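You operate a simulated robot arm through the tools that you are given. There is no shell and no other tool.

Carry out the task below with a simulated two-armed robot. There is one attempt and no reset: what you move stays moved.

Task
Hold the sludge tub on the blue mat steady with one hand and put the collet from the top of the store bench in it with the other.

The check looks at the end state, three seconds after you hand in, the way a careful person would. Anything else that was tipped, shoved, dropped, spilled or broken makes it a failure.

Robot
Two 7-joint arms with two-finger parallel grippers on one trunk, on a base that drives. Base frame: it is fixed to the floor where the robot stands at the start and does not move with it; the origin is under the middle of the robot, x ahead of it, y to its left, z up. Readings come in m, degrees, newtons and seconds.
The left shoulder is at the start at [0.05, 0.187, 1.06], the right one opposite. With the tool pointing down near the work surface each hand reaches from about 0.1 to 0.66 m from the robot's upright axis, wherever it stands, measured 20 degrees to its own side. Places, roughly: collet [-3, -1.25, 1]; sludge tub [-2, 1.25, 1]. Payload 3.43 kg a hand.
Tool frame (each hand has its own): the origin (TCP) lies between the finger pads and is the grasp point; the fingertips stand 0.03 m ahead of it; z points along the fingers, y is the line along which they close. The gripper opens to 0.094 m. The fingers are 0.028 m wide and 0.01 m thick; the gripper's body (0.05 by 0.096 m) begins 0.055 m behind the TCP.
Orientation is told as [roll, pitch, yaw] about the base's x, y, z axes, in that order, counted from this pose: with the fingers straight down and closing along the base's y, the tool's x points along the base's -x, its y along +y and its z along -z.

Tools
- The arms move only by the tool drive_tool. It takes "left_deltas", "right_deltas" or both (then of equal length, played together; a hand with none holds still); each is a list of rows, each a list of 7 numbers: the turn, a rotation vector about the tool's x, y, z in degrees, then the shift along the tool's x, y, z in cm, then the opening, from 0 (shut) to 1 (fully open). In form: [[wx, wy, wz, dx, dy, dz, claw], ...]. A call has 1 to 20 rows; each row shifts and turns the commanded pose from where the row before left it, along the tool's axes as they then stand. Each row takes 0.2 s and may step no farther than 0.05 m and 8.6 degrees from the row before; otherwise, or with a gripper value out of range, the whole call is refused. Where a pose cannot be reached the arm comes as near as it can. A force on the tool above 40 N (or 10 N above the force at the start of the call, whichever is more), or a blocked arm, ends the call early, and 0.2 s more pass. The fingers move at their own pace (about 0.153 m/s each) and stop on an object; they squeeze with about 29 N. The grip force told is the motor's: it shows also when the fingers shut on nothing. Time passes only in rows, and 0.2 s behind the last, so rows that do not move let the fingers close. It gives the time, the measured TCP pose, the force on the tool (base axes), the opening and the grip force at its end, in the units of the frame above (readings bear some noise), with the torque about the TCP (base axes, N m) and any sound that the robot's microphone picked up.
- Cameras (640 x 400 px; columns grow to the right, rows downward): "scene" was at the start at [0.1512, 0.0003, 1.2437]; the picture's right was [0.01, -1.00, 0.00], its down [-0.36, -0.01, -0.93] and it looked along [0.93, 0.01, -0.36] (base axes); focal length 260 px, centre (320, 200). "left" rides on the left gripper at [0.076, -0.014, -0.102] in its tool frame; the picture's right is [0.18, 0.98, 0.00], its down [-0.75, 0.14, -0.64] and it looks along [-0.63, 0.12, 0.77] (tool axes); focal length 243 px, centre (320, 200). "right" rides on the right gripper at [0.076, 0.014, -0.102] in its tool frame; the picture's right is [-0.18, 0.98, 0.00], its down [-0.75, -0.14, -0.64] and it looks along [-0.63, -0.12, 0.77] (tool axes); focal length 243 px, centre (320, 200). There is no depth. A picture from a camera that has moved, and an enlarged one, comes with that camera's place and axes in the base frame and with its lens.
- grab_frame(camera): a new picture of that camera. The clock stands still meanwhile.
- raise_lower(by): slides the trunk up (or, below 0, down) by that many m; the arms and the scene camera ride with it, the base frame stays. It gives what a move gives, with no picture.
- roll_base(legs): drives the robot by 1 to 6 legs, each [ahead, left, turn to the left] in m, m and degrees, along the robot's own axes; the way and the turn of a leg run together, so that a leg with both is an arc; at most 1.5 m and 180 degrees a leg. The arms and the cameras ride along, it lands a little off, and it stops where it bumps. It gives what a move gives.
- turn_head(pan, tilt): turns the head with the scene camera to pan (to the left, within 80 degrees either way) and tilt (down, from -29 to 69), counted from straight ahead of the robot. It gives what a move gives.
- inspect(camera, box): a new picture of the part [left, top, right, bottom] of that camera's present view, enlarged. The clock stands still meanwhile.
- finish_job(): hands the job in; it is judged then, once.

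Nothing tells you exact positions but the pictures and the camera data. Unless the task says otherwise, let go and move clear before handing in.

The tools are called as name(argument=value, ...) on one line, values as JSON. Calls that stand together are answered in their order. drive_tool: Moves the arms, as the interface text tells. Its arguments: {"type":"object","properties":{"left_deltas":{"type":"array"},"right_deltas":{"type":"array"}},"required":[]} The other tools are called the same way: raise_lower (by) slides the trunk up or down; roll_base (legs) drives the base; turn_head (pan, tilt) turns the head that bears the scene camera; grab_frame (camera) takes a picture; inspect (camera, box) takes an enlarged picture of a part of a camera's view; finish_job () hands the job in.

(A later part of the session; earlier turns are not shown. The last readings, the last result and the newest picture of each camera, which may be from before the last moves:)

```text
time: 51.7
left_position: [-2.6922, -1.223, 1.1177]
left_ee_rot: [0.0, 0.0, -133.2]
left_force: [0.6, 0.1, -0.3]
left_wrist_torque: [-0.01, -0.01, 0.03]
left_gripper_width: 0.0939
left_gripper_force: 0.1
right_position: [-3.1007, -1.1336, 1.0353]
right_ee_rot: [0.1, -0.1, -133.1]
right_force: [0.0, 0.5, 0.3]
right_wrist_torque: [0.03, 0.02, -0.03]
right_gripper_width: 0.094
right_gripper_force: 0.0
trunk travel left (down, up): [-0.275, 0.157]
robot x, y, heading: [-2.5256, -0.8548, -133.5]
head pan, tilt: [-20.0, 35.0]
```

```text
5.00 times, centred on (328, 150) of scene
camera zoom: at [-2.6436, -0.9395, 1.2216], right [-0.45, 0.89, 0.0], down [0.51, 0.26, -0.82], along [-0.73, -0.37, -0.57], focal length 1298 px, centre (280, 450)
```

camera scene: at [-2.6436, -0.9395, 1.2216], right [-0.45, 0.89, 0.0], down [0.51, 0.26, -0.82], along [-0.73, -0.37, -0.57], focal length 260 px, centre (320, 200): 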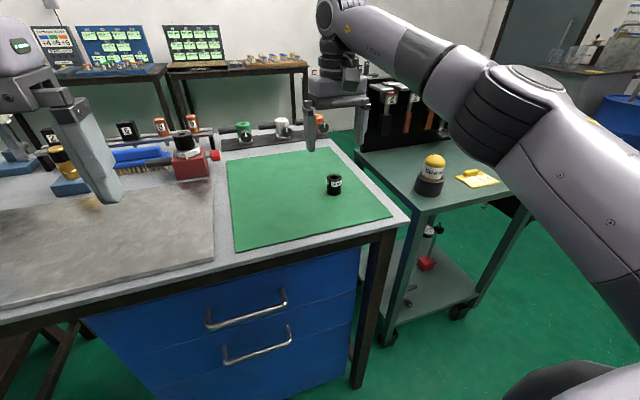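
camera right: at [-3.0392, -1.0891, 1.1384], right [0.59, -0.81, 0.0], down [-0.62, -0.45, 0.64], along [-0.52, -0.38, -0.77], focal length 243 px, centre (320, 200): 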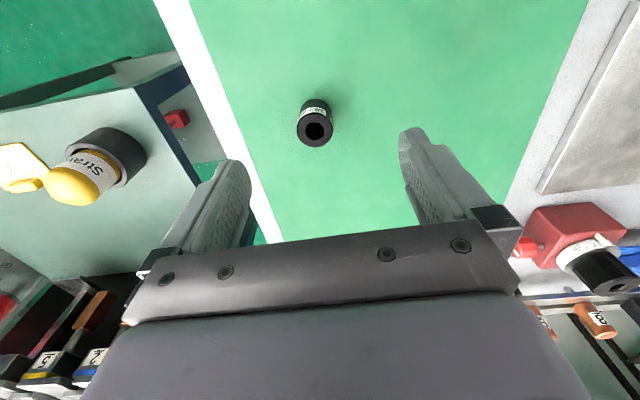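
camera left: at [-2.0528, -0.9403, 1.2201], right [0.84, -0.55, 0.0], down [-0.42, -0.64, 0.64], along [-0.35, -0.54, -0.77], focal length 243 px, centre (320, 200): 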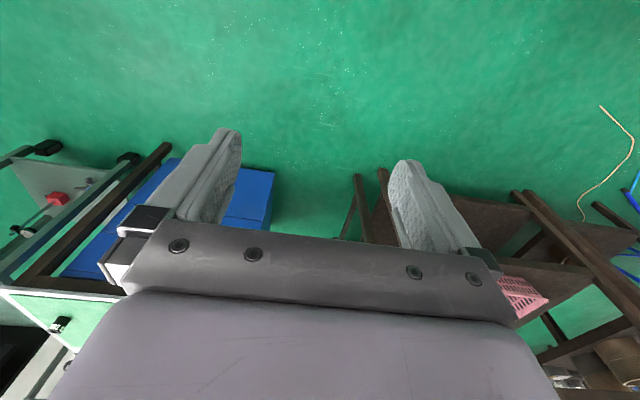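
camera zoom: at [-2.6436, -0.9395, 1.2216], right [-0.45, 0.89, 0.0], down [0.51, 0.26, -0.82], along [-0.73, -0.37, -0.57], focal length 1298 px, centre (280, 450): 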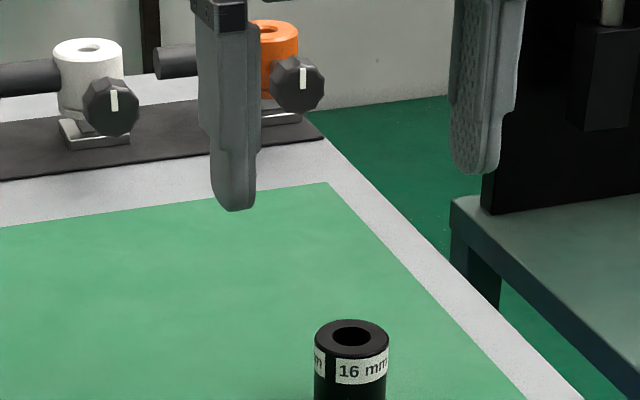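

The refined collet centre is (-3.114, -1.137). I'll correct by about 1 cm, then descend around it to TCP z≈0.935.

drive_tool(right_deltas=[[0, 0, 0, -1.16, -0.74, 0, 1], [0, 0, 0, 0, 0, 2, 1], [0, 0, 0, 0, 0, 2, 1], [0, 0, 0, 0, 0, 1.5, 1], [0, 0, 0, 0, 0, 0, 1]])

grab_frame(camera="right")

inspect(camera="scene", box=[264, 125, 392, 205])

```text
time: 52.9
left_position: [-2.6922, -1.2251, 1.1187]
left_ee_rot: [0.0, -0.1, -133.1]
left_force: [-0.2, -0.1, 0.6]
left_wrist_torque: [0.0, 0.0, 0.03]
left_gripper_width: 0.0938
left_gripper_force: 0.1
right_position: [-3.1142, -1.1368, 0.9792]
right_ee_rot: [0.0, -0.1, -133.3]
right_force: [-0.8, -0.3, -0.2]
right_wrist_torque: [-0.01, 0.02, -0.02]
right_gripper_width: 0.0939
right_gripper_force: 0.0
trunk travel left (down, up): [-0.275, 0.157]
robot x, y, heading: [-2.525, -0.8566, -133.3]
head pan, tilt: [-20.0, 35.0]
```

```text
taken
camera right: at [-3.0526, -1.0919, 1.0841], right [0.59, -0.81, 0.0], down [-0.62, -0.45, 0.64], along [-0.52, -0.38, -0.77], focal length 243 px, centre (320, 200)
```

right: 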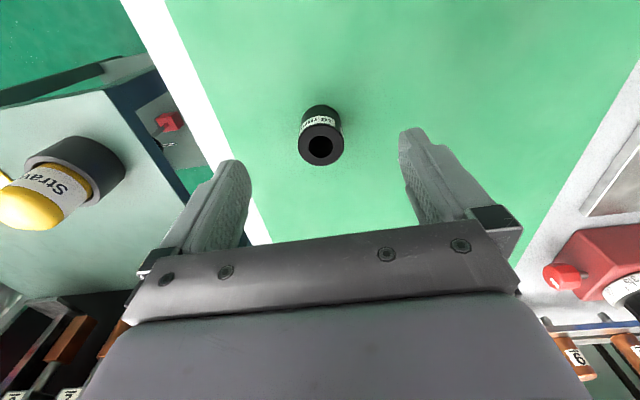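

```text
5.00 times, centred on (328, 165) of scene
camera zoom: at [-2.6436, -0.9396, 1.2216], right [-0.45, 0.89, 0.0], down [0.51, 0.26, -0.82], along [-0.73, -0.37, -0.57], focal length 1298 px, centre (280, 375)
```

zoom: 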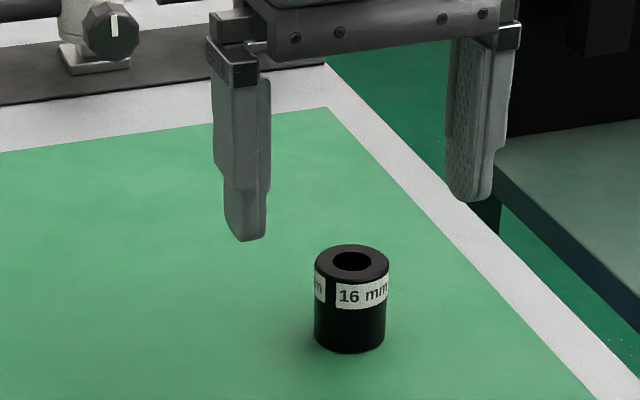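

The collet sits centred between the fingers. I'll descend to the grasp height and check again before closing.

drive_tool(right_deltas=[[0, 0, 0, 0, 0, 1.5, 1], [0, 0, 0, 0, 0, 1.5, 1], [0, 0, 0, 0, 0, 1.3, 1], [0, 0, 0, 0, 0, 0, 1]])

grab_frame(camera="right")

inspect(camera="scene", box=[264, 125, 392, 205])

```text
time: 53.9
left_position: [-2.6926, -1.2233, 1.1188]
left_ee_rot: [-0.1, -0.1, -133.2]
left_force: [0.5, -0.2, 0.2]
left_wrist_torque: [0.04, -0.02, 0.0]
left_gripper_width: 0.0942
left_gripper_force: 0.0
right_position: [-3.1142, -1.1375, 0.9373]
right_ee_rot: [0.0, -0.2, -133.2]
right_force: [0.3, -0.2, 0.2]
right_wrist_torque: [0.02, 0.02, 0.02]
right_gripper_width: 0.094
right_gripper_force: 0.1
trunk travel left (down, up): [-0.275, 0.157]
robot x, y, heading: [-2.5264, -0.8579, -133.2]
head pan, tilt: [-20.0, 35.0]
```

```text
taken
camera right: at [-3.0522, -1.0921, 1.0414], right [0.59, -0.81, 0.0], down [-0.62, -0.45, 0.64], along [-0.52, -0.38, -0.77], focal length 243 px, centre (320, 200)
```

right: 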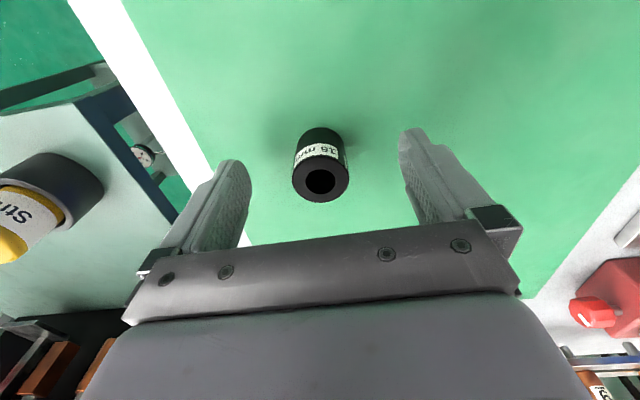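

```text
5.00 times, centred on (328, 165) of scene
camera zoom: at [-2.6436, -0.9396, 1.2216], right [-0.45, 0.89, 0.0], down [0.51, 0.26, -0.82], along [-0.73, -0.37, -0.57], focal length 1298 px, centre (280, 375)
```

zoom: 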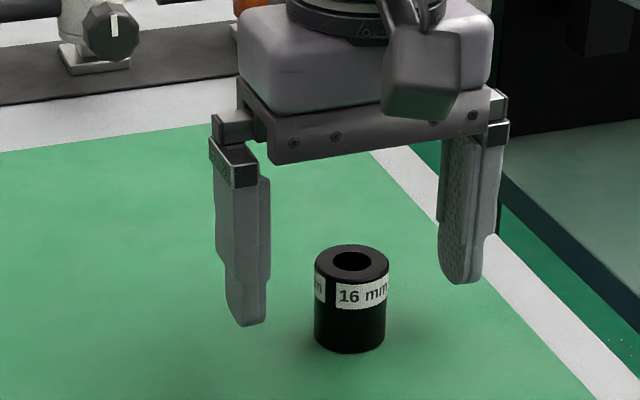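

Everything agrees: the mat is at about z 0.889 and the collet top at about 0.93. I'll go down 1 cm more and close.

drive_tool(right_deltas=[[0, 0, 0, 0, 0, 1.0, 1], [0, 0, 0, 0, 0, 0, 0.6], [0, 0, 0, 0, 0, 0, 0.4], [0, 0, 0, 0, 0, 0, 0.2], [0, 0, 0, 0, 0, 0, 0], [0, 0, 0, 0, 0, 0, 0]])

grab_frame(camera="right")

inspect(camera="scene", box=[264, 125, 392, 205])

```text
time: 55.3
left_position: [-2.6933, -1.2237, 1.1162]
left_ee_rot: [0.0, 0.0, -133.3]
left_force: [0.1, 0.0, -0.7]
left_wrist_torque: [-0.02, 0.01, -0.02]
left_gripper_width: 0.0938
left_gripper_force: 0.0
right_position: [-3.1135, -1.1357, 0.9284]
right_ee_rot: [0.0, -0.1, -133.3]
right_force: [-0.5, -1.1, 1.5]
right_wrist_torque: [-0.01, 0.05, 0.01]
right_gripper_width: 0.0333
right_gripper_force: 29.2
trunk travel left (down, up): [-0.275, 0.157]
robot x, y, heading: [-2.5262, -0.8547, -133.4]
head pan, tilt: [-20.0, 35.0]
```

```text
taken
camera right: at [-3.052, -1.0919, 1.0317], right [0.59, -0.81, 0.0], down [-0.62, -0.45, 0.64], along [-0.52, -0.38, -0.77], focal length 243 px, centre (320, 200)
```

right: 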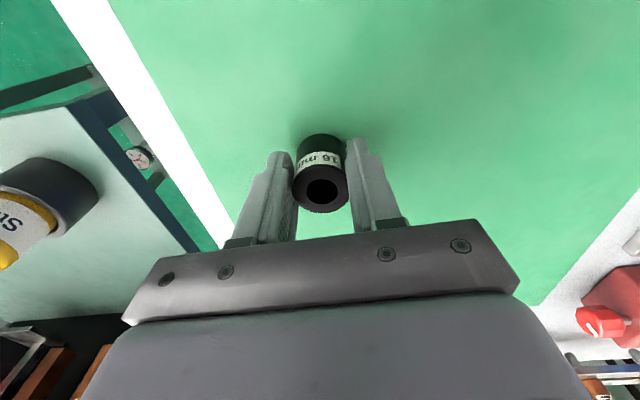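

```text
5.00 times, centred on (328, 165) of scene
camera zoom: at [-2.6435, -0.9396, 1.2216], right [-0.45, 0.89, 0.0], down [0.51, 0.26, -0.82], along [-0.73, -0.37, -0.57], focal length 1298 px, centre (280, 375)
```

zoom: 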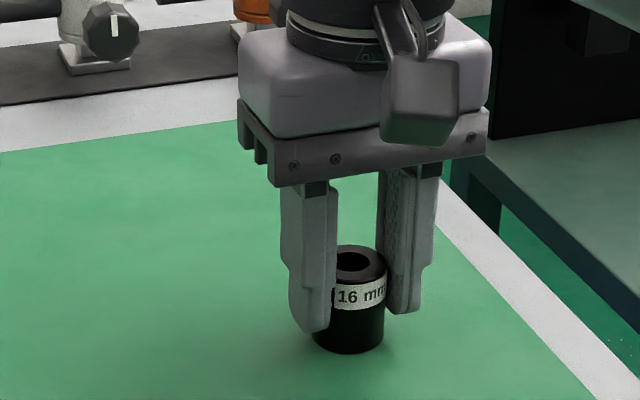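

The collet is gripped at 33 mm width. I'll lift it straight up and check that it holds.

drive_tool(right_deltas=[[0, 0, 0, 0, 0, -1, 0], [0, 0, 0, 0, 0, -2, 0], [0, 0, 0, 0, 0, -3, 0], [0, 0, 0, 0, 0, -3, 0], [0, 0, 0, 0, 0, -4, 0], [0, 0, 0, 0, 0, -4, 0], [0, 0, 0, 0, 0, 0, 0]])

grab_frame(camera="right")

grab_frame(camera="scene")

```text
time: 56.9
left_position: [-2.6922, -1.2234, 1.1176]
left_ee_rot: [0.0, 0.0, -133.2]
left_force: [0.4, -0.5, -0.6]
left_wrist_torque: [-0.03, 0.06, -0.01]
left_gripper_width: 0.0942
left_gripper_force: 0.0
right_position: [-3.1049, -1.1294, 1.081]
right_ee_rot: [0.1, 0.0, -133.2]
right_force: [0.0, 0.5, -0.9]
right_wrist_torque: [0.02, 0.0, 0.0]
right_gripper_width: 0.0332
right_gripper_force: 29.5
right hand out of reach, approached as far as the arm can: row 5, 6
trunk travel left (down, up): [-0.275, 0.157]
robot x, y, heading: [-2.5231, -0.8595, -133.4]
head pan, tilt: [-20.0, 35.0]
```

```text
taken
camera right: at [-3.0437, -1.0831, 1.1858], right [0.59, -0.81, 0.0], down [-0.62, -0.45, 0.64], along [-0.52, -0.38, -0.77], focal length 243 px, centre (320, 200)
```

right: 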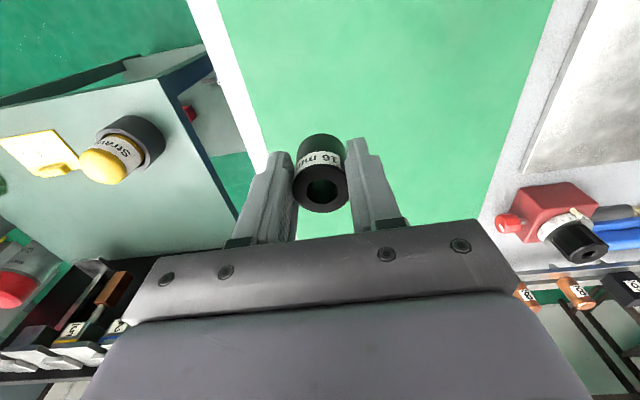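

```text
taken
camera scene: at [-2.6439, -0.9398, 1.2215], right [-0.45, 0.89, 0.0], down [0.51, 0.26, -0.82], along [-0.73, -0.37, -0.57], focal length 260 px, centre (320, 200)
```

scene: 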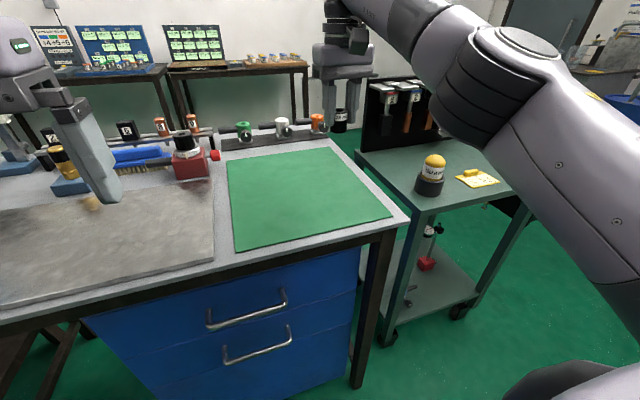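

The collet is held. I'll draw the right hand back and up to a carry pose near the body.

drive_tool(right_deltas=[[0, 0, 0, 3.5, 0.5, -0.5, 0], [0, 0, 0, 4, 1, -1, 0], [0, 0, 0, 4, 1.5, -1, 0], [0, 0, 0, 4, 2, -1, 0], [0, 0, 0, 4, 2, -1, 0], [0, 0, 0, 4, 2, -1, 0], [0, 0, 0, 3, 1, -1, 0], [0, 0, 0, 0, 0, 0, 0]])

turn_head(pan=-80, tilt=25)

grab_frame(camera="scene")

```text
time: 58.7
left_position: [-2.6926, -1.2228, 1.1172]
left_ee_rot: [0.0, 0.0, -133.1]
left_force: [0.8, -1.0, 0.4]
left_wrist_torque: [-0.02, -0.01, 0.02]
left_gripper_width: 0.094
left_gripper_force: 0.1
right_position: [-2.8515, -1.0033, 1.1479]
right_ee_rot: [0.0, -0.1, -133.3]
right_force: [0.2, -0.7, -1.9]
right_wrist_torque: [0.01, -0.01, -0.03]
right_gripper_width: 0.0332
right_gripper_force: 28.9
trunk travel left (down, up): [-0.275, 0.157]
robot x, y, heading: [-2.5258, -0.8571, -133.3]
head pan, tilt: [-20.0, 35.0]
```

```text
time: 60.0
left_position: [-2.6929, -1.2232, 1.1173]
left_ee_rot: [0.0, 0.0, -133.2]
left_force: [0.6, -0.8, -0.3]
left_wrist_torque: [-0.02, -0.01, -0.02]
left_gripper_width: 0.094
left_gripper_force: 0.0
right_position: [-2.8506, -1.0027, 1.1477]
right_ee_rot: [0.0, -0.1, -133.3]
right_force: [0.1, 0.7, -1.6]
right_wrist_torque: [-0.01, -0.01, -0.02]
right_gripper_width: 0.0328
right_gripper_force: 29.1
trunk travel left (down, up): [-0.275, 0.157]
robot x, y, heading: [-2.5257, -0.8573, -133.4]
head pan, tilt: [-80.0, 25.0]
```

```text
taken
camera scene: at [-2.6421, -0.8495, 1.2374], right [0.55, 0.84, 0.0], down [0.35, -0.23, -0.91], along [-0.76, 0.5, -0.42], focal length 260 px, centre (320, 200)
```

scene: 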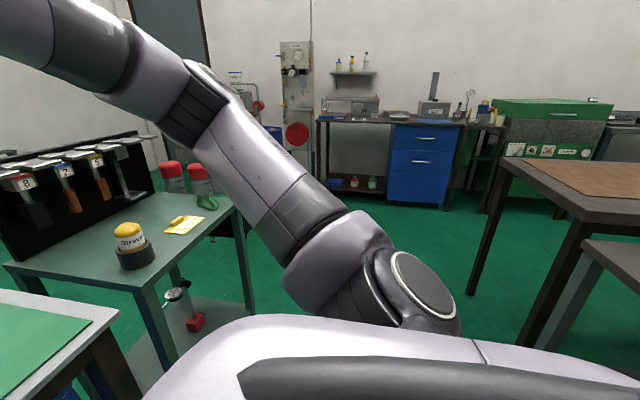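

The collet is held firmly at a height of about 1.11. Now I'll back out of the store bench area into the corridor, and reverse to the gap at the right end of the mat bench.

roll_base(legs=[[-0.53, 0.56, 0], [-1.05, 0.04, 0]])

grab_frame(camera="scene")

```text
time: 70.4
left_position: [-1.1679, -0.4873, 1.1164]
left_ee_rot: [0.0, -0.1, -133.1]
left_force: [0.7, 0.3, 0.0]
left_wrist_torque: [-0.04, -0.01, -0.01]
left_gripper_width: 0.094
left_gripper_force: 0.1
right_position: [-1.3281, -0.2666, 1.1476]
right_ee_rot: [-0.1, -0.1, -133.1]
right_force: [0.0, 0.0, -0.4]
right_wrist_torque: [-0.01, 0.0, 0.0]
right_gripper_width: 0.0316
right_gripper_force: 28.8
trunk travel left (down, up): [-0.275, 0.157]
robot x, y, heading: [-1.0053, -0.1204, -132.7]
head pan, tilt: [-80.0, 25.0]
```

```text
taken
camera scene: at [-1.1201, -0.1135, 1.2374], right [0.55, 0.84, 0.0], down [0.35, -0.23, -0.91], along [-0.76, 0.49, -0.42], focal length 260 px, centre (320, 200)
```

scene: 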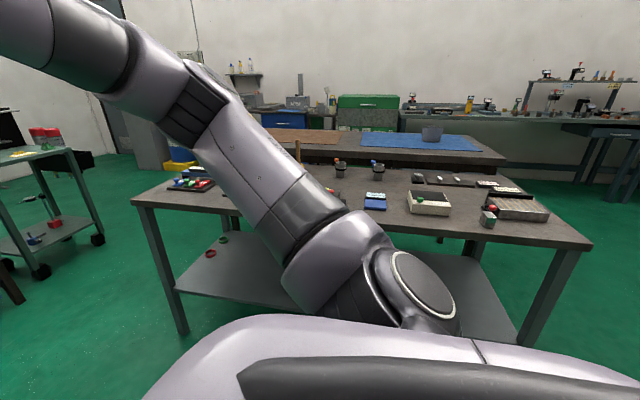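

The reported grip width dropped slightly, so I'll check the collet with the wrist camera before carrying on.

grab_frame(camera="right")

```text
taken
camera right: at [-1.2669, -0.223, 1.2513], right [0.59, -0.81, 0.0], down [-0.62, -0.45, 0.64], along [-0.52, -0.38, -0.77], focal length 243 px, centre (320, 200)
```

right: 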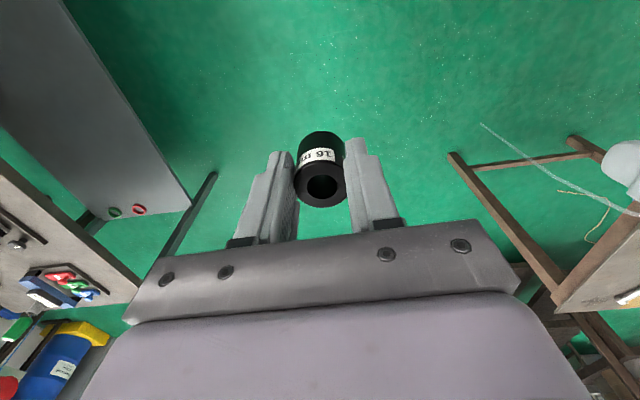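

inspect(camera="right", box=[240, 115, 400, 215])

turn_head(pan=0, tilt=25)

grab_frame(camera="scene")

inspect(camera="scene", box=[400, 130, 560, 230])

```text
4.00 times, centred on (320, 165) of right
camera zoom: at [-1.2669, -0.223, 1.2513], right [0.59, -0.81, 0.0], down [-0.62, -0.45, 0.64], along [-0.52, -0.38, -0.77], focal length 970 px, centre (320, 340)
```

zoom: 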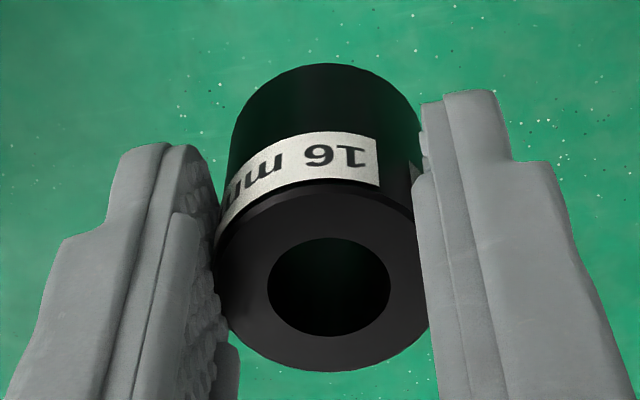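

```text
time: 72.0
left_position: [-1.1692, -0.4882, 1.1171]
left_ee_rot: [0.0, 0.1, -133.0]
left_force: [-1.1, 0.5, 0.0]
left_wrist_torque: [-0.02, 0.01, 0.01]
left_gripper_width: 0.094
left_gripper_force: 0.0
right_position: [-1.3281, -0.269, 1.1477]
right_ee_rot: [0.0, -0.2, -133.0]
right_force: [-0.7, 0.2, -1.5]
right_wrist_torque: [0.03, 0.03, 0.01]
right_gripper_width: 0.031
right_gripper_force: 28.8
trunk travel left (down, up): [-0.275, 0.157]
robot x, y, heading: [-1.0035, -0.1212, -132.8]
head pan, tilt: [0.0, 25.0]
```

```text
taken
camera scene: at [-1.1059, -0.2312, 1.2374], right [-0.73, 0.68, 0.0], down [0.29, 0.31, -0.91], along [-0.62, -0.66, -0.42], focal length 260 px, centre (320, 200)
```

scene: 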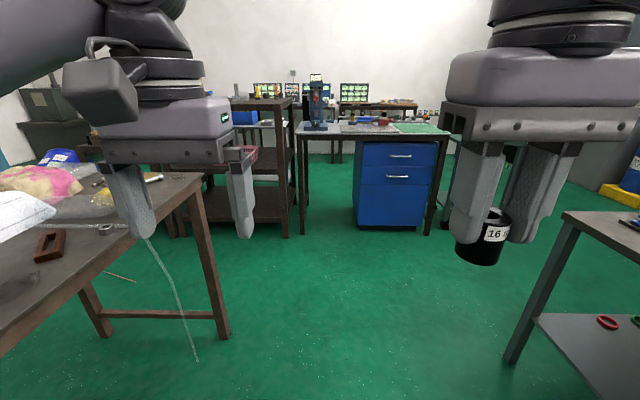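

```text
4.00 times, centred on (480, 180) of scene
camera zoom: at [-1.1059, -0.2312, 1.2374], right [-0.73, 0.68, 0.0], down [0.29, 0.31, -0.91], along [-0.62, -0.66, -0.42], focal length 1038 px, centre (-320, 280)
```

zoom: 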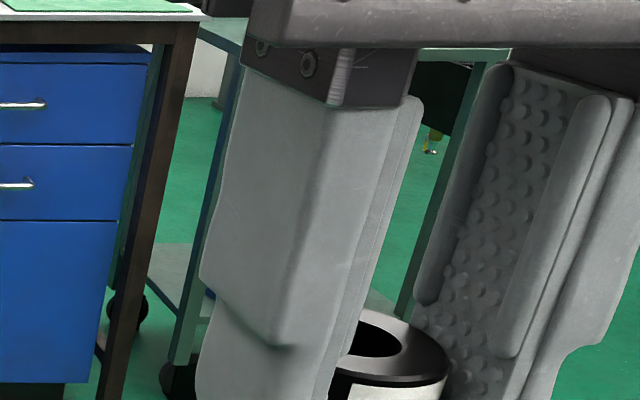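

The grip width has crept from 33.3 to 31.0 mm, so the collet may be slipping; I'll look more closely at it from both cameras.

inspect(camera="scene", box=[430, 190, 558, 270])

drive_tool(right_deltas=[[0, 0, 0, 0, 0, 0, 0]])

inspect(camera="right", box=[240, 115, 400, 215])

```text
5.00 times, centred on (494, 230) of scene
camera zoom: at [-1.1059, -0.2312, 1.2374], right [-0.73, 0.68, 0.0], down [0.29, 0.31, -0.91], along [-0.62, -0.66, -0.42], focal length 1298 px, centre (-550, 50)
```

zoom: 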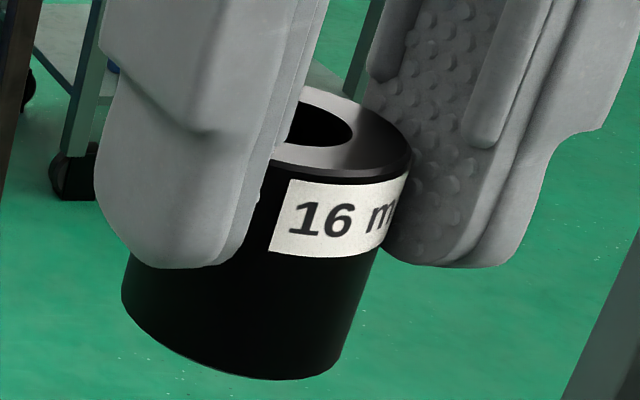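

```text
time: 72.4
left_position: [-1.1697, -0.4884, 1.1181]
left_ee_rot: [0.0, 0.1, -133.1]
left_force: [0.5, -0.1, 0.8]
left_wrist_torque: [0.0, 0.0, 0.0]
left_gripper_width: 0.0939
left_gripper_force: 0.0
right_position: [-1.3279, -0.2673, 1.1476]
right_ee_rot: [0.0, -0.1, -133.0]
right_force: [-0.4, 0.7, -1.5]
right_wrist_torque: [0.05, 0.01, 0.0]
right_gripper_width: 0.0311
right_gripper_force: 29.4
trunk travel left (down, up): [-0.275, 0.157]
robot x, y, heading: [-1.0028, -0.1196, -132.7]
head pan, tilt: [0.0, 25.0]
```

```text
4.00 times, centred on (320, 165) of right
camera zoom: at [-1.267, -0.2231, 1.2512], right [0.59, -0.81, 0.0], down [-0.62, -0.45, 0.64], along [-0.52, -0.38, -0.77], focal length 970 px, centre (320, 340)
```

zoom: 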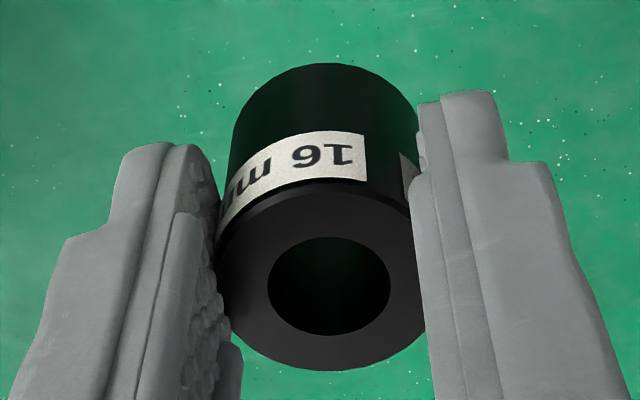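

The collet only turned about its own axis and settled flat against the pads (it hasn't slid), so the grip should now be stable. I'll continue reversing down the corridor.

turn_head(pan=-80, tilt=25)

roll_base(legs=[[-1.03, 0.03, 0]])

grab_frame(camera="scene")

inspect(camera="right", box=[240, 115, 400, 215])

```text
time: 73.9
left_position: [-1.1692, -0.4886, 1.1175]
left_ee_rot: [-0.1, 0.1, -132.9]
left_force: [0.1, -0.2, 0.0]
left_wrist_torque: [0.0, 0.01, -0.02]
left_gripper_width: 0.0942
left_gripper_force: 0.1
right_position: [-1.3277, -0.2682, 1.1472]
right_ee_rot: [0.0, -0.2, -133.0]
right_force: [-0.6, -0.1, -0.9]
right_wrist_torque: [-0.01, -0.04, 0.05]
right_gripper_width: 0.0308
right_gripper_force: 29.1
trunk travel left (down, up): [-0.275, 0.157]
robot x, y, heading: [-1.0038, -0.1207, -132.9]
head pan, tilt: [-80.0, 25.0]
```

```text
time: 79.2
left_position: [-0.4476, 0.2407, 1.1182]
left_ee_rot: [0.0, 0.0, -133.3]
left_force: [0.0, 0.0, 0.0]
left_wrist_torque: [0.0, -0.01, 0.0]
left_gripper_width: 0.0941
left_gripper_force: 0.0
right_position: [-0.6052, 0.4607, 1.1476]
right_ee_rot: [0.0, -0.2, -133.3]
right_force: [0.2, 0.4, -1.6]
right_wrist_torque: [0.0, -0.03, -0.02]
right_gripper_width: 0.0312
right_gripper_force: 29.2
trunk travel left (down, up): [-0.275, 0.157]
robot x, y, heading: [-0.2791, 0.6058, -133.5]
head pan, tilt: [-80.0, 25.0]
```

```text
taken
camera scene: at [-0.3972, 0.6144, 1.2374], right [0.55, 0.84, 0.0], down [0.35, -0.23, -0.91], along [-0.76, 0.5, -0.42], focal length 260 px, centre (320, 200)
```

scene: 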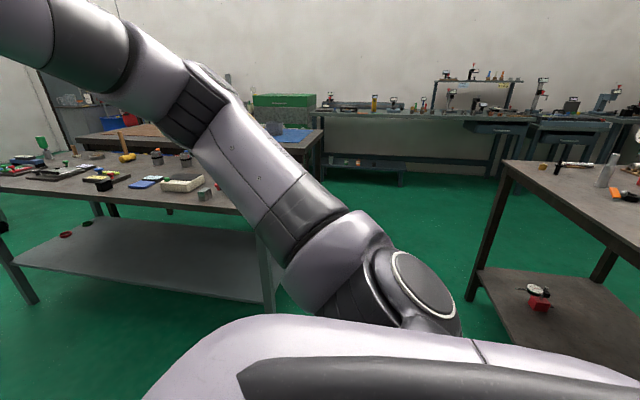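

```text
4.00 times, centred on (320, 165) of right
camera zoom: at [-0.5446, 0.5057, 1.2512], right [0.59, -0.81, 0.0], down [-0.62, -0.45, 0.64], along [-0.52, -0.38, -0.77], focal length 970 px, centre (320, 340)
```

zoom: 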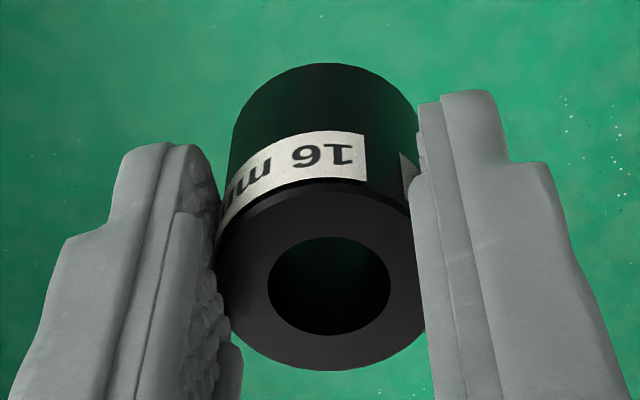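

The grip is stable. The corridor to the far side of the mat bench looks clear, and the tub seems closer to the bench's far edge, so I'll slide right along the corridor and look again.

roll_base(legs=[[0, -1.0, 0], [0, -0.5, 0]])

grab_frame(camera="scene")

turn_head(pan=0, tilt=30)

grab_frame(camera="scene")

```text
time: 92.8
left_position: [-1.5455, 1.2504, 1.1183]
left_ee_rot: [-0.1, 0.1, -132.0]
left_force: [-0.4, -0.4, -0.1]
left_wrist_torque: [0.02, 0.01, 0.01]
left_gripper_width: 0.0942
left_gripper_force: 0.1
right_position: [-1.7075, 1.4672, 1.1474]
right_ee_rot: [0.1, -0.1, -132.0]
right_force: [-0.9, 0.2, -1.2]
right_wrist_torque: [0.01, 0.0, -0.01]
right_gripper_width: 0.0312
right_gripper_force: 29.3
trunk travel left (down, up): [-0.275, 0.157]
robot x, y, heading: [-1.3871, 1.6211, -132.0]
head pan, tilt: [-80.0, 25.0]
```

```text
taken
camera scene: at [-1.5026, 1.6257, 1.2374], right [0.53, 0.85, 0.0], down [0.36, -0.22, -0.91], along [-0.77, 0.48, -0.42], focal length 260 px, centre (320, 200)
```

scene: 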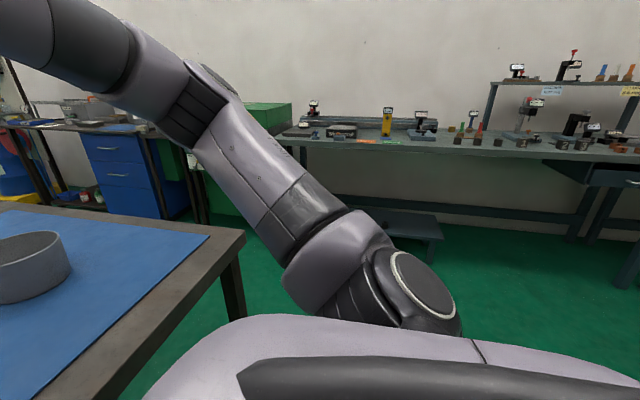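

```text
time: 94.3
left_position: [-1.5449, 1.2506, 1.1169]
left_ee_rot: [0.1, 0.0, -132.1]
left_force: [0.1, 0.2, -0.6]
left_wrist_torque: [0.0, 0.01, -0.01]
left_gripper_width: 0.0938
left_gripper_force: 0.2
right_position: [-1.7074, 1.4674, 1.1472]
right_ee_rot: [0.0, -0.1, -132.1]
right_force: [0.0, -0.3, -1.4]
right_wrist_torque: [0.02, -0.02, 0.02]
right_gripper_width: 0.0313
right_gripper_force: 29.1
trunk travel left (down, up): [-0.275, 0.157]
robot x, y, heading: [-1.3832, 1.6216, -132.2]
head pan, tilt: [0.0, 30.0]
```

```text
taken
camera scene: at [-1.485, 1.5097, 1.2294], right [-0.74, 0.67, 0.0], down [0.34, 0.37, -0.87], along [-0.58, -0.64, -0.5], focal length 260 px, centre (320, 200)
```

scene: 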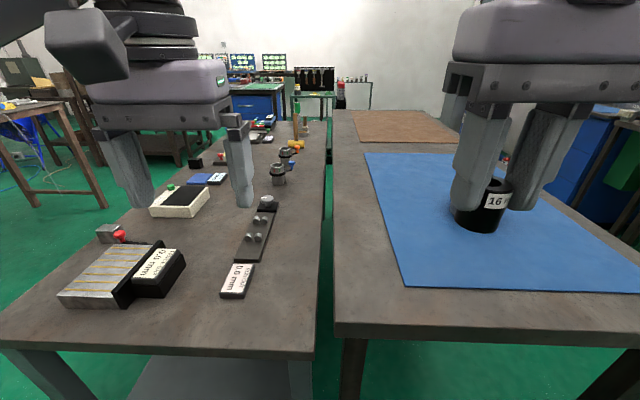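

Now I see both benches clearly; the mat bench's end is 0.38 m ahead and the tub is to the front right. I'll pan the head right to fix the tub's position.

turn_head(pan=-60, tilt=35)

grab_frame(camera="scene")

```text
time: 95.6
left_position: [-1.5457, 1.2507, 1.1171]
left_ee_rot: [0.0, 0.0, -131.9]
left_force: [-0.3, 0.1, 0.8]
left_wrist_torque: [0.0, 0.02, 0.01]
left_gripper_width: 0.094
left_gripper_force: 0.0
right_position: [-1.7073, 1.4679, 1.1482]
right_ee_rot: [0.0, -0.1, -132.0]
right_force: [0.9, 0.1, -0.9]
right_wrist_torque: [0.01, 0.0, 0.01]
right_gripper_width: 0.0311
right_gripper_force: 28.6
trunk travel left (down, up): [-0.275, 0.157]
robot x, y, heading: [-1.3835, 1.623, -132.2]
head pan, tilt: [-60.0, 35.0]
```

```text
taken
camera scene: at [-1.5106, 1.5951, 1.2216], right [0.21, 0.98, 0.0], down [0.56, -0.12, -0.82], along [-0.8, 0.17, -0.57], focal length 260 px, centre (320, 200)
```

scene: 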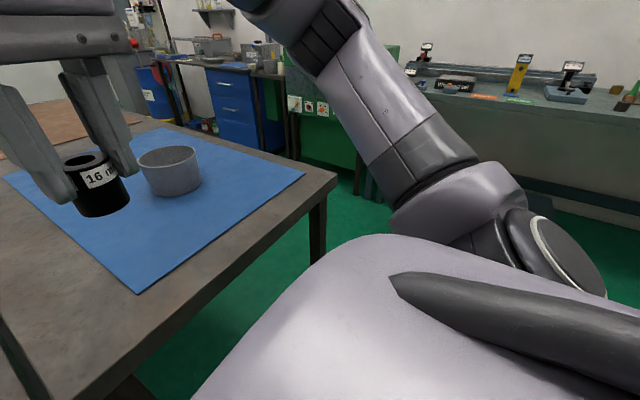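

inspect(camera="scene", box=[110, 120, 238, 200])

inspect(camera="scene", box=[0, 100, 352, 320])

```text
5.00 times, centred on (174, 160) of scene
camera zoom: at [-1.5106, 1.5951, 1.2216], right [0.21, 0.98, 0.0], down [0.56, -0.12, -0.82], along [-0.8, 0.17, -0.57], focal length 1298 px, centre (1050, 400)
```

zoom: 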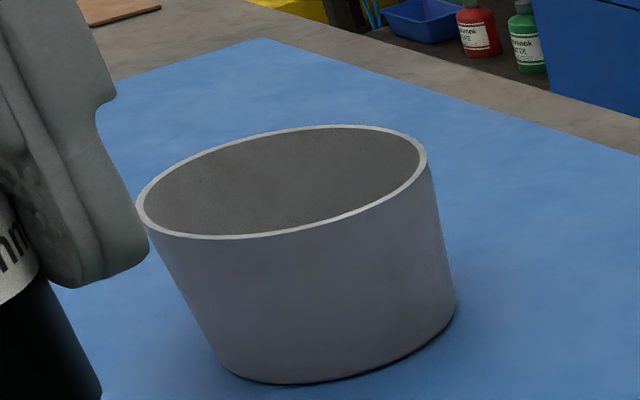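

```text
1.82 times, centred on (176, 210) of scene
camera zoom: at [-1.5106, 1.5951, 1.2216], right [0.21, 0.98, 0.0], down [0.56, -0.12, -0.82], along [-0.8, 0.17, -0.57], focal length 472 px, centre (582, 182)
```

zoom: 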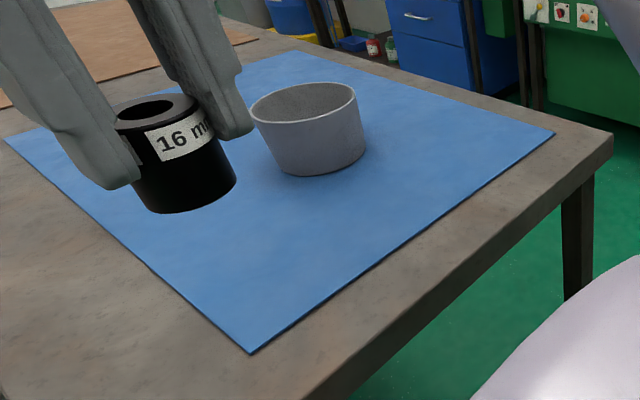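

The tub is an open, slightly tapered cylinder about 12 cm across the rim and 7.5 cm tall, centred near (-2.11, 1.37). It stands 0.24 m from the bench's far edge, so I'll work from that side: first move into the open area and turn.

roll_base(legs=[[-0.28, -0.6, 0], [0, 0, 87.5]])

turn_head(pan=-60, tilt=30)

grab_frame(camera="scene")

```text
time: 105.1
left_position: [-1.2785, 2.0529, 1.1176]
left_ee_rot: [0.0, 0.0, -44.8]
left_force: [-0.1, -0.1, 0.2]
left_wrist_torque: [-0.02, -0.01, 0.01]
left_gripper_width: 0.0941
left_gripper_force: 0.0
right_position: [-1.503, 1.9009, 1.1479]
right_ee_rot: [0.0, -0.1, -44.6]
right_force: [0.3, 0.7, -0.8]
right_wrist_torque: [0.02, 0.03, 0.04]
right_gripper_width: 0.0307
right_gripper_force: 29.0
trunk travel left (down, up): [-0.275, 0.157]
robot x, y, heading: [-1.6425, 2.2328, -44.9]
head pan, tilt: [-60.0, 35.0]
```

```text
time: 105.7
left_position: [-1.2788, 2.0529, 1.118]
left_ee_rot: [0.1, 0.0, -44.8]
left_force: [-0.1, 0.6, -1.3]
left_wrist_torque: [-0.01, -0.01, 0.0]
left_gripper_width: 0.0941
left_gripper_force: 0.1
right_position: [-1.5036, 1.9002, 1.147]
right_ee_rot: [0.0, 0.0, -44.7]
right_force: [-0.3, -0.9, -1.0]
right_wrist_torque: [0.01, 0.0, 0.01]
right_gripper_width: 0.0308
right_gripper_force: 29.2
trunk travel left (down, up): [-0.275, 0.157]
robot x, y, heading: [-1.6436, 2.2248, -44.8]
head pan, tilt: [-60.0, 30.0]
```

```text
taken
camera scene: at [-1.6224, 2.1009, 1.2294], right [-0.97, 0.25, 0.0], down [0.13, 0.48, -0.87], along [-0.22, -0.84, -0.5], focal length 260 px, centre (320, 200)
```

scene: 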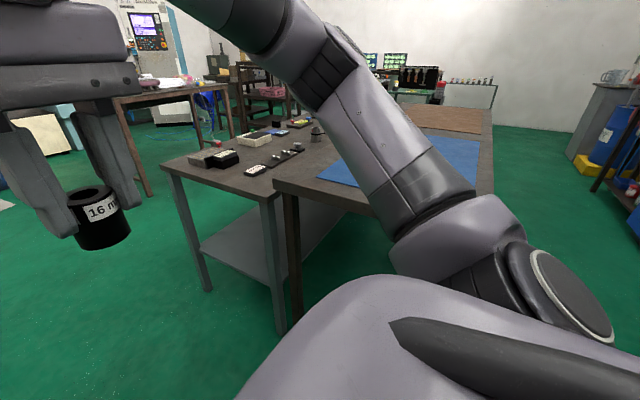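

The way along the far aisle looks clear. I'll back up 0.35 m, then slide right until the tub is straight ahead.

roll_base(legs=[[-0.35, 0, 0], [0, -0.94, 0]])

turn_head(pan=0, tilt=35)

grab_frame(camera="scene")

```text
time: 116.2
left_position: [-2.1947, 1.6265, 1.1175]
left_ee_rot: [0.0, 0.0, -45.1]
left_force: [-0.3, -0.2, 0.5]
left_wrist_torque: [0.0, 0.0, -0.01]
left_gripper_width: 0.094
left_gripper_force: 0.0
right_position: [-2.4206, 1.4756, 1.1475]
right_ee_rot: [0.0, -0.1, -45.1]
right_force: [0.1, -0.6, -1.2]
right_wrist_torque: [0.01, 0.02, 0.01]
right_gripper_width: 0.0309
right_gripper_force: 28.8
trunk travel left (down, up): [-0.275, 0.157]
robot x, y, heading: [-2.557, 1.8032, -45.4]
head pan, tilt: [-60.0, 30.0]
```

```text
time: 117.5
left_position: [-2.1946, 1.6273, 1.1164]
left_ee_rot: [-0.1, 0.0, -45.1]
left_force: [0.2, 0.4, 0.2]
left_wrist_torque: [0.05, -0.02, 0.01]
left_gripper_width: 0.094
left_gripper_force: 0.0
right_position: [-2.4195, 1.4764, 1.1475]
right_ee_rot: [0.0, -0.1, -45.0]
right_force: [0.2, -0.6, -1.6]
right_wrist_torque: [0.01, 0.05, -0.01]
right_gripper_width: 0.0308
right_gripper_force: 28.8
trunk travel left (down, up): [-0.275, 0.157]
robot x, y, heading: [-2.5562, 1.8025, -45.2]
head pan, tilt: [0.0, 35.0]
```

```text
taken
camera scene: at [-2.4529, 1.7012, 1.2216], right [-0.71, -0.71, 0.0], down [-0.4, 0.41, -0.82], along [0.58, -0.58, -0.57], focal length 260 px, centre (320, 200)
```

scene: 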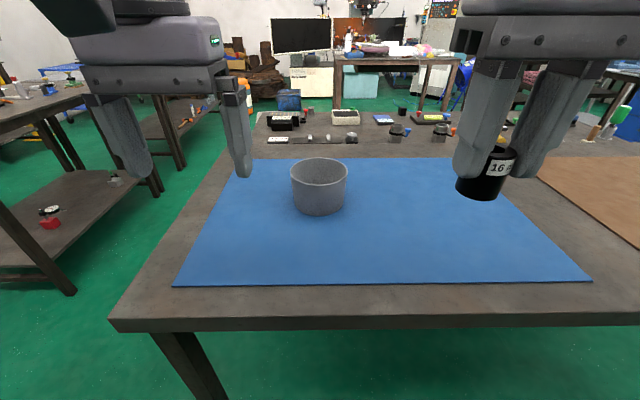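

The tub is straight ahead in view. I'll zoom in for its exact centre, rim height and edge distance.

inspect(camera="scene", box=[264, 140, 376, 210])

inspect(camera="scene", box=[280, 160, 360, 230])

grab_frame(camera="left")

grab_frame(camera="right")

```text
5.71 times, centred on (320, 175) of scene
camera zoom: at [-2.4529, 1.7012, 1.2216], right [-0.71, -0.71, 0.0], down [-0.4, 0.41, -0.82], along [0.58, -0.58, -0.57], focal length 1484 px, centre (320, 343)
```

zoom: 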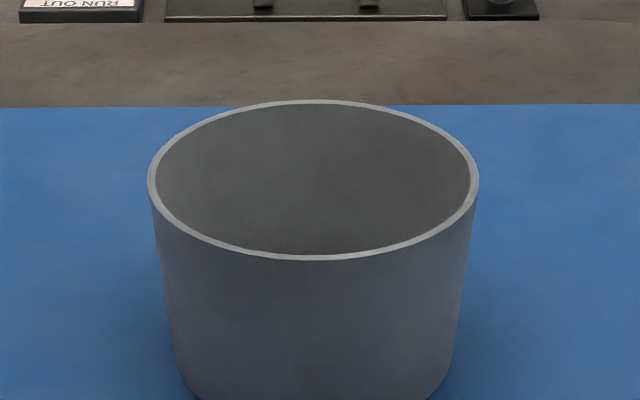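

```text
5.71 times, centred on (320, 195) of scene
camera zoom: at [-2.4529, 1.7012, 1.2216], right [-0.71, -0.71, 0.0], down [-0.4, 0.41, -0.82], along [0.58, -0.58, -0.57], focal length 1484 px, centre (320, 229)
```

zoom: 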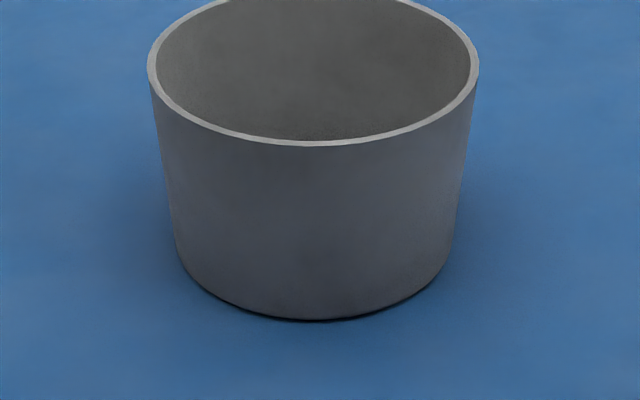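

```text
taken
camera left: at [-2.2583, 1.6711, 1.2202], right [0.57, 0.82, 0.0], down [0.63, -0.43, 0.64], along [0.53, -0.36, -0.77], focal length 243 px, centre (320, 200)
```

left: 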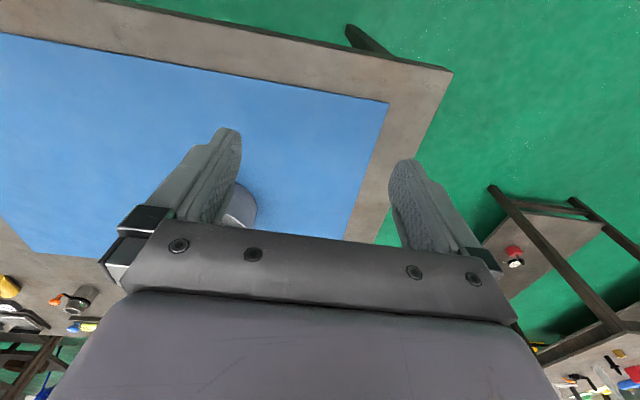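

```text
taken
camera right: at [-2.4649, 1.5387, 1.2511], right [0.83, 0.56, 0.0], down [0.43, -0.63, 0.64], along [0.36, -0.53, -0.77], focal length 243 px, centre (320, 200)
```

right: 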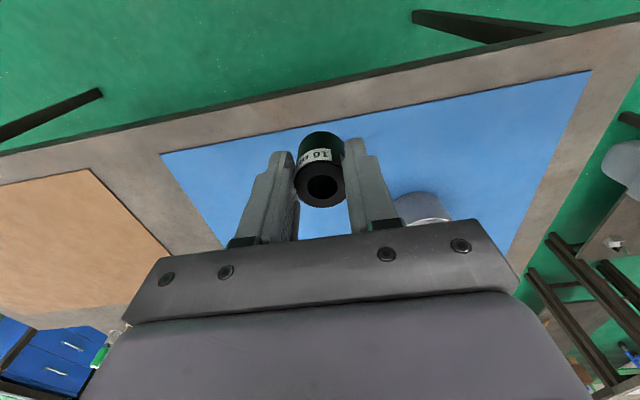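

The tub rim is about 118 mm across at z≈0.965, the base 107 mm at z≈0.888, and its centre is at about (-2.118, 1.368), 0.62 m ahead of my axis. I'll raise the trunk 0.12 m for better reach and creep forward 5 cm.

raise_lower(by=0.12)

roll_base(legs=[[0.025, 0, 0], [0.025, 0, 0]])

turn_head(pan=0, tilt=45)

grab_frame(camera="scene")

```text
time: 119.0
left_position: [-2.1945, 1.6264, 1.2375]
left_ee_rot: [0.1, 0.0, -45.0]
left_force: [-0.1, -0.1, 0.8]
left_wrist_torque: [0.01, -0.03, 0.03]
left_gripper_width: 0.0938
left_gripper_force: 0.1
right_position: [-2.4196, 1.4747, 1.2677]
right_ee_rot: [0.0, 0.0, -45.2]
right_force: [0.5, -0.5, -0.6]
right_wrist_torque: [0.02, 0.04, -0.01]
right_gripper_width: 0.031
right_gripper_force: 29.2
trunk travel left (down, up): [-0.395, 0.037]
robot x, y, heading: [-2.5573, 1.8053, -45.1]
head pan, tilt: [0.0, 35.0]
```

```text
time: 120.2
left_position: [-2.1579, 1.5895, 1.237]
left_ee_rot: [0.0, 0.0, -45.1]
left_force: [-0.5, 0.5, 0.1]
left_wrist_torque: [0.03, 0.07, -0.04]
left_gripper_width: 0.0939
left_gripper_force: 0.1
right_position: [-2.3839, 1.4397, 1.2678]
right_ee_rot: [0.1, -0.1, -45.1]
right_force: [0.2, 0.1, -1.3]
right_wrist_torque: [0.05, 0.01, 0.01]
right_gripper_width: 0.0309
right_gripper_force: 29.2
trunk travel left (down, up): [-0.395, 0.037]
robot x, y, heading: [-2.5212, 1.7679, -45.1]
head pan, tilt: [0.0, 35.0]
```

```text
time: 121.0
left_position: [-2.1603, 1.5923, 1.2379]
left_ee_rot: [0.0, 0.0, -45.0]
left_force: [-0.6, 0.1, -1.5]
left_wrist_torque: [-0.04, 0.02, 0.02]
left_gripper_width: 0.0939
left_gripper_force: 0.1
right_position: [-2.3851, 1.4408, 1.268]
right_ee_rot: [0.0, 0.0, -45.1]
right_force: [1.1, -0.2, -1.4]
right_wrist_torque: [-0.01, -0.01, -0.01]
right_gripper_width: 0.0309
right_gripper_force: 29.3
trunk travel left (down, up): [-0.395, 0.037]
robot x, y, heading: [-2.5224, 1.7716, -45.1]
head pan, tilt: [0.0, 45.0]
```

```text
taken
camera scene: at [-2.4227, 1.671, 1.3269], right [-0.71, -0.71, 0.0], down [-0.5, 0.5, -0.71], along [0.5, -0.5, -0.71], focal length 260 px, centre (320, 200)
```

scene: 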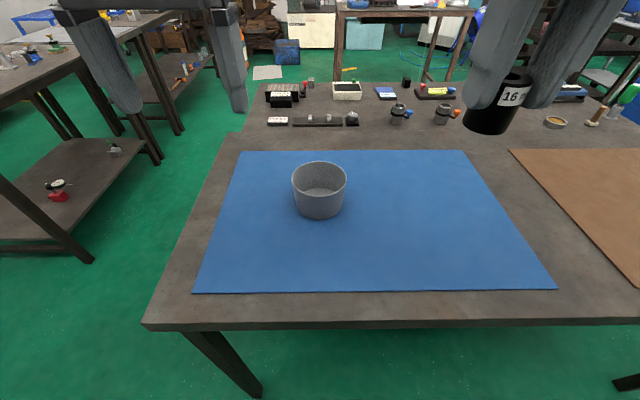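

No bump. From higher up I can see into the tub; I'll zoom in.

inspect(camera="scene", box=[264, 150, 376, 220])

```text
5.71 times, centred on (320, 185) of scene
camera zoom: at [-2.4227, 1.671, 1.3269], right [-0.71, -0.71, 0.0], down [-0.5, 0.5, -0.71], along [0.5, -0.5, -0.71], focal length 1484 px, centre (320, 286)
```

zoom: 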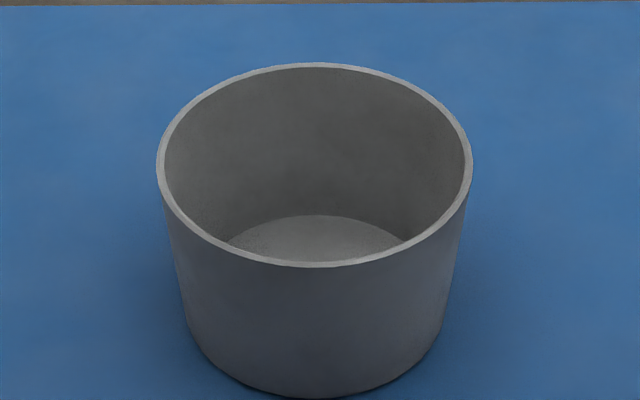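

The tub is empty with a thin floor; its centre is at (-2.117, 1.367). I'll bring the left hand to a hover above the tub's left rim, half open and leaned 4° to match the wall's taper.

drive_tool(left_deltas=[[0, 0, 0, -3.5, -1.0, 0.5, 0.8], [0, 0, 0, -4, -1.3, 1.5, 0.5], [0, 0, 0, -4, -1.4, 2.5, 0.5], [0, 0, 0, -3.5, -1.4, 3, 0.5], [0, 0, 0, -2.5, -1.0, 3, 0.5], [0, 0, 0, -1.5, -1.0, 2.5, 0.5], [4, 0, 0, 0, 0, 1.0, 0.5], [0, 0, 0, 0, 0, 0, 0.5]])

grab_frame(camera="left")

grab_frame(camera="scene")

```text
time: 122.8
left_position: [-2.0756, 1.4061, 1.0987]
left_ee_rot: [-4.0, 0.0, -45.2]
left_force: [0.6, -0.2, -0.4]
left_wrist_torque: [0.02, -0.03, 0.01]
left_gripper_width: 0.0469
left_gripper_force: 0.0
right_position: [-2.3846, 1.4414, 1.267]
right_ee_rot: [0.2, 0.0, -45.1]
right_force: [0.2, -0.1, -1.6]
right_wrist_torque: [-0.04, 0.02, 0.02]
right_gripper_width: 0.0308
right_gripper_force: 29.0
trunk travel left (down, up): [-0.395, 0.037]
robot x, y, heading: [-2.5196, 1.7694, -44.9]
head pan, tilt: [0.0, 45.0]
```

```text
taken
camera left: at [-2.1349, 1.4559, 1.2007], right [0.56, 0.82, -0.07], down [0.66, -0.4, 0.63], along [0.49, -0.4, -0.77], focal length 243 px, centre (320, 200)
```

left: 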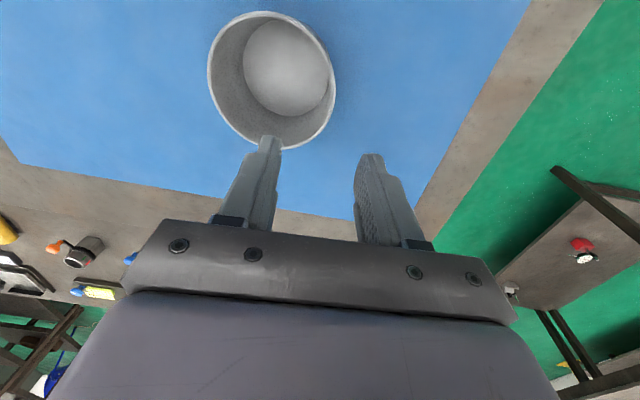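

```text
taken
camera scene: at [-2.4229, 1.6706, 1.3268], right [-0.71, -0.71, 0.0], down [-0.5, 0.5, -0.71], along [0.5, -0.5, -0.71], focal length 260 px, centre (320, 200)
```

scene: 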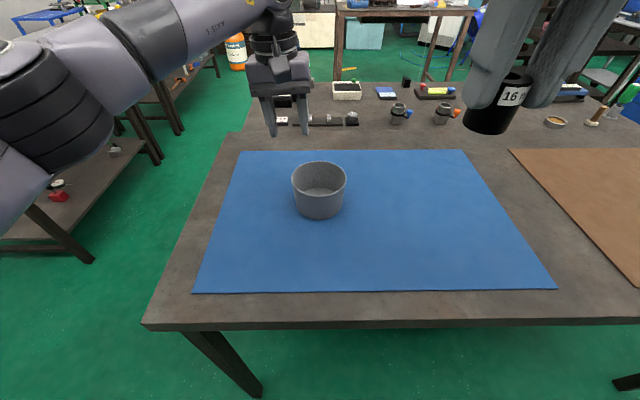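

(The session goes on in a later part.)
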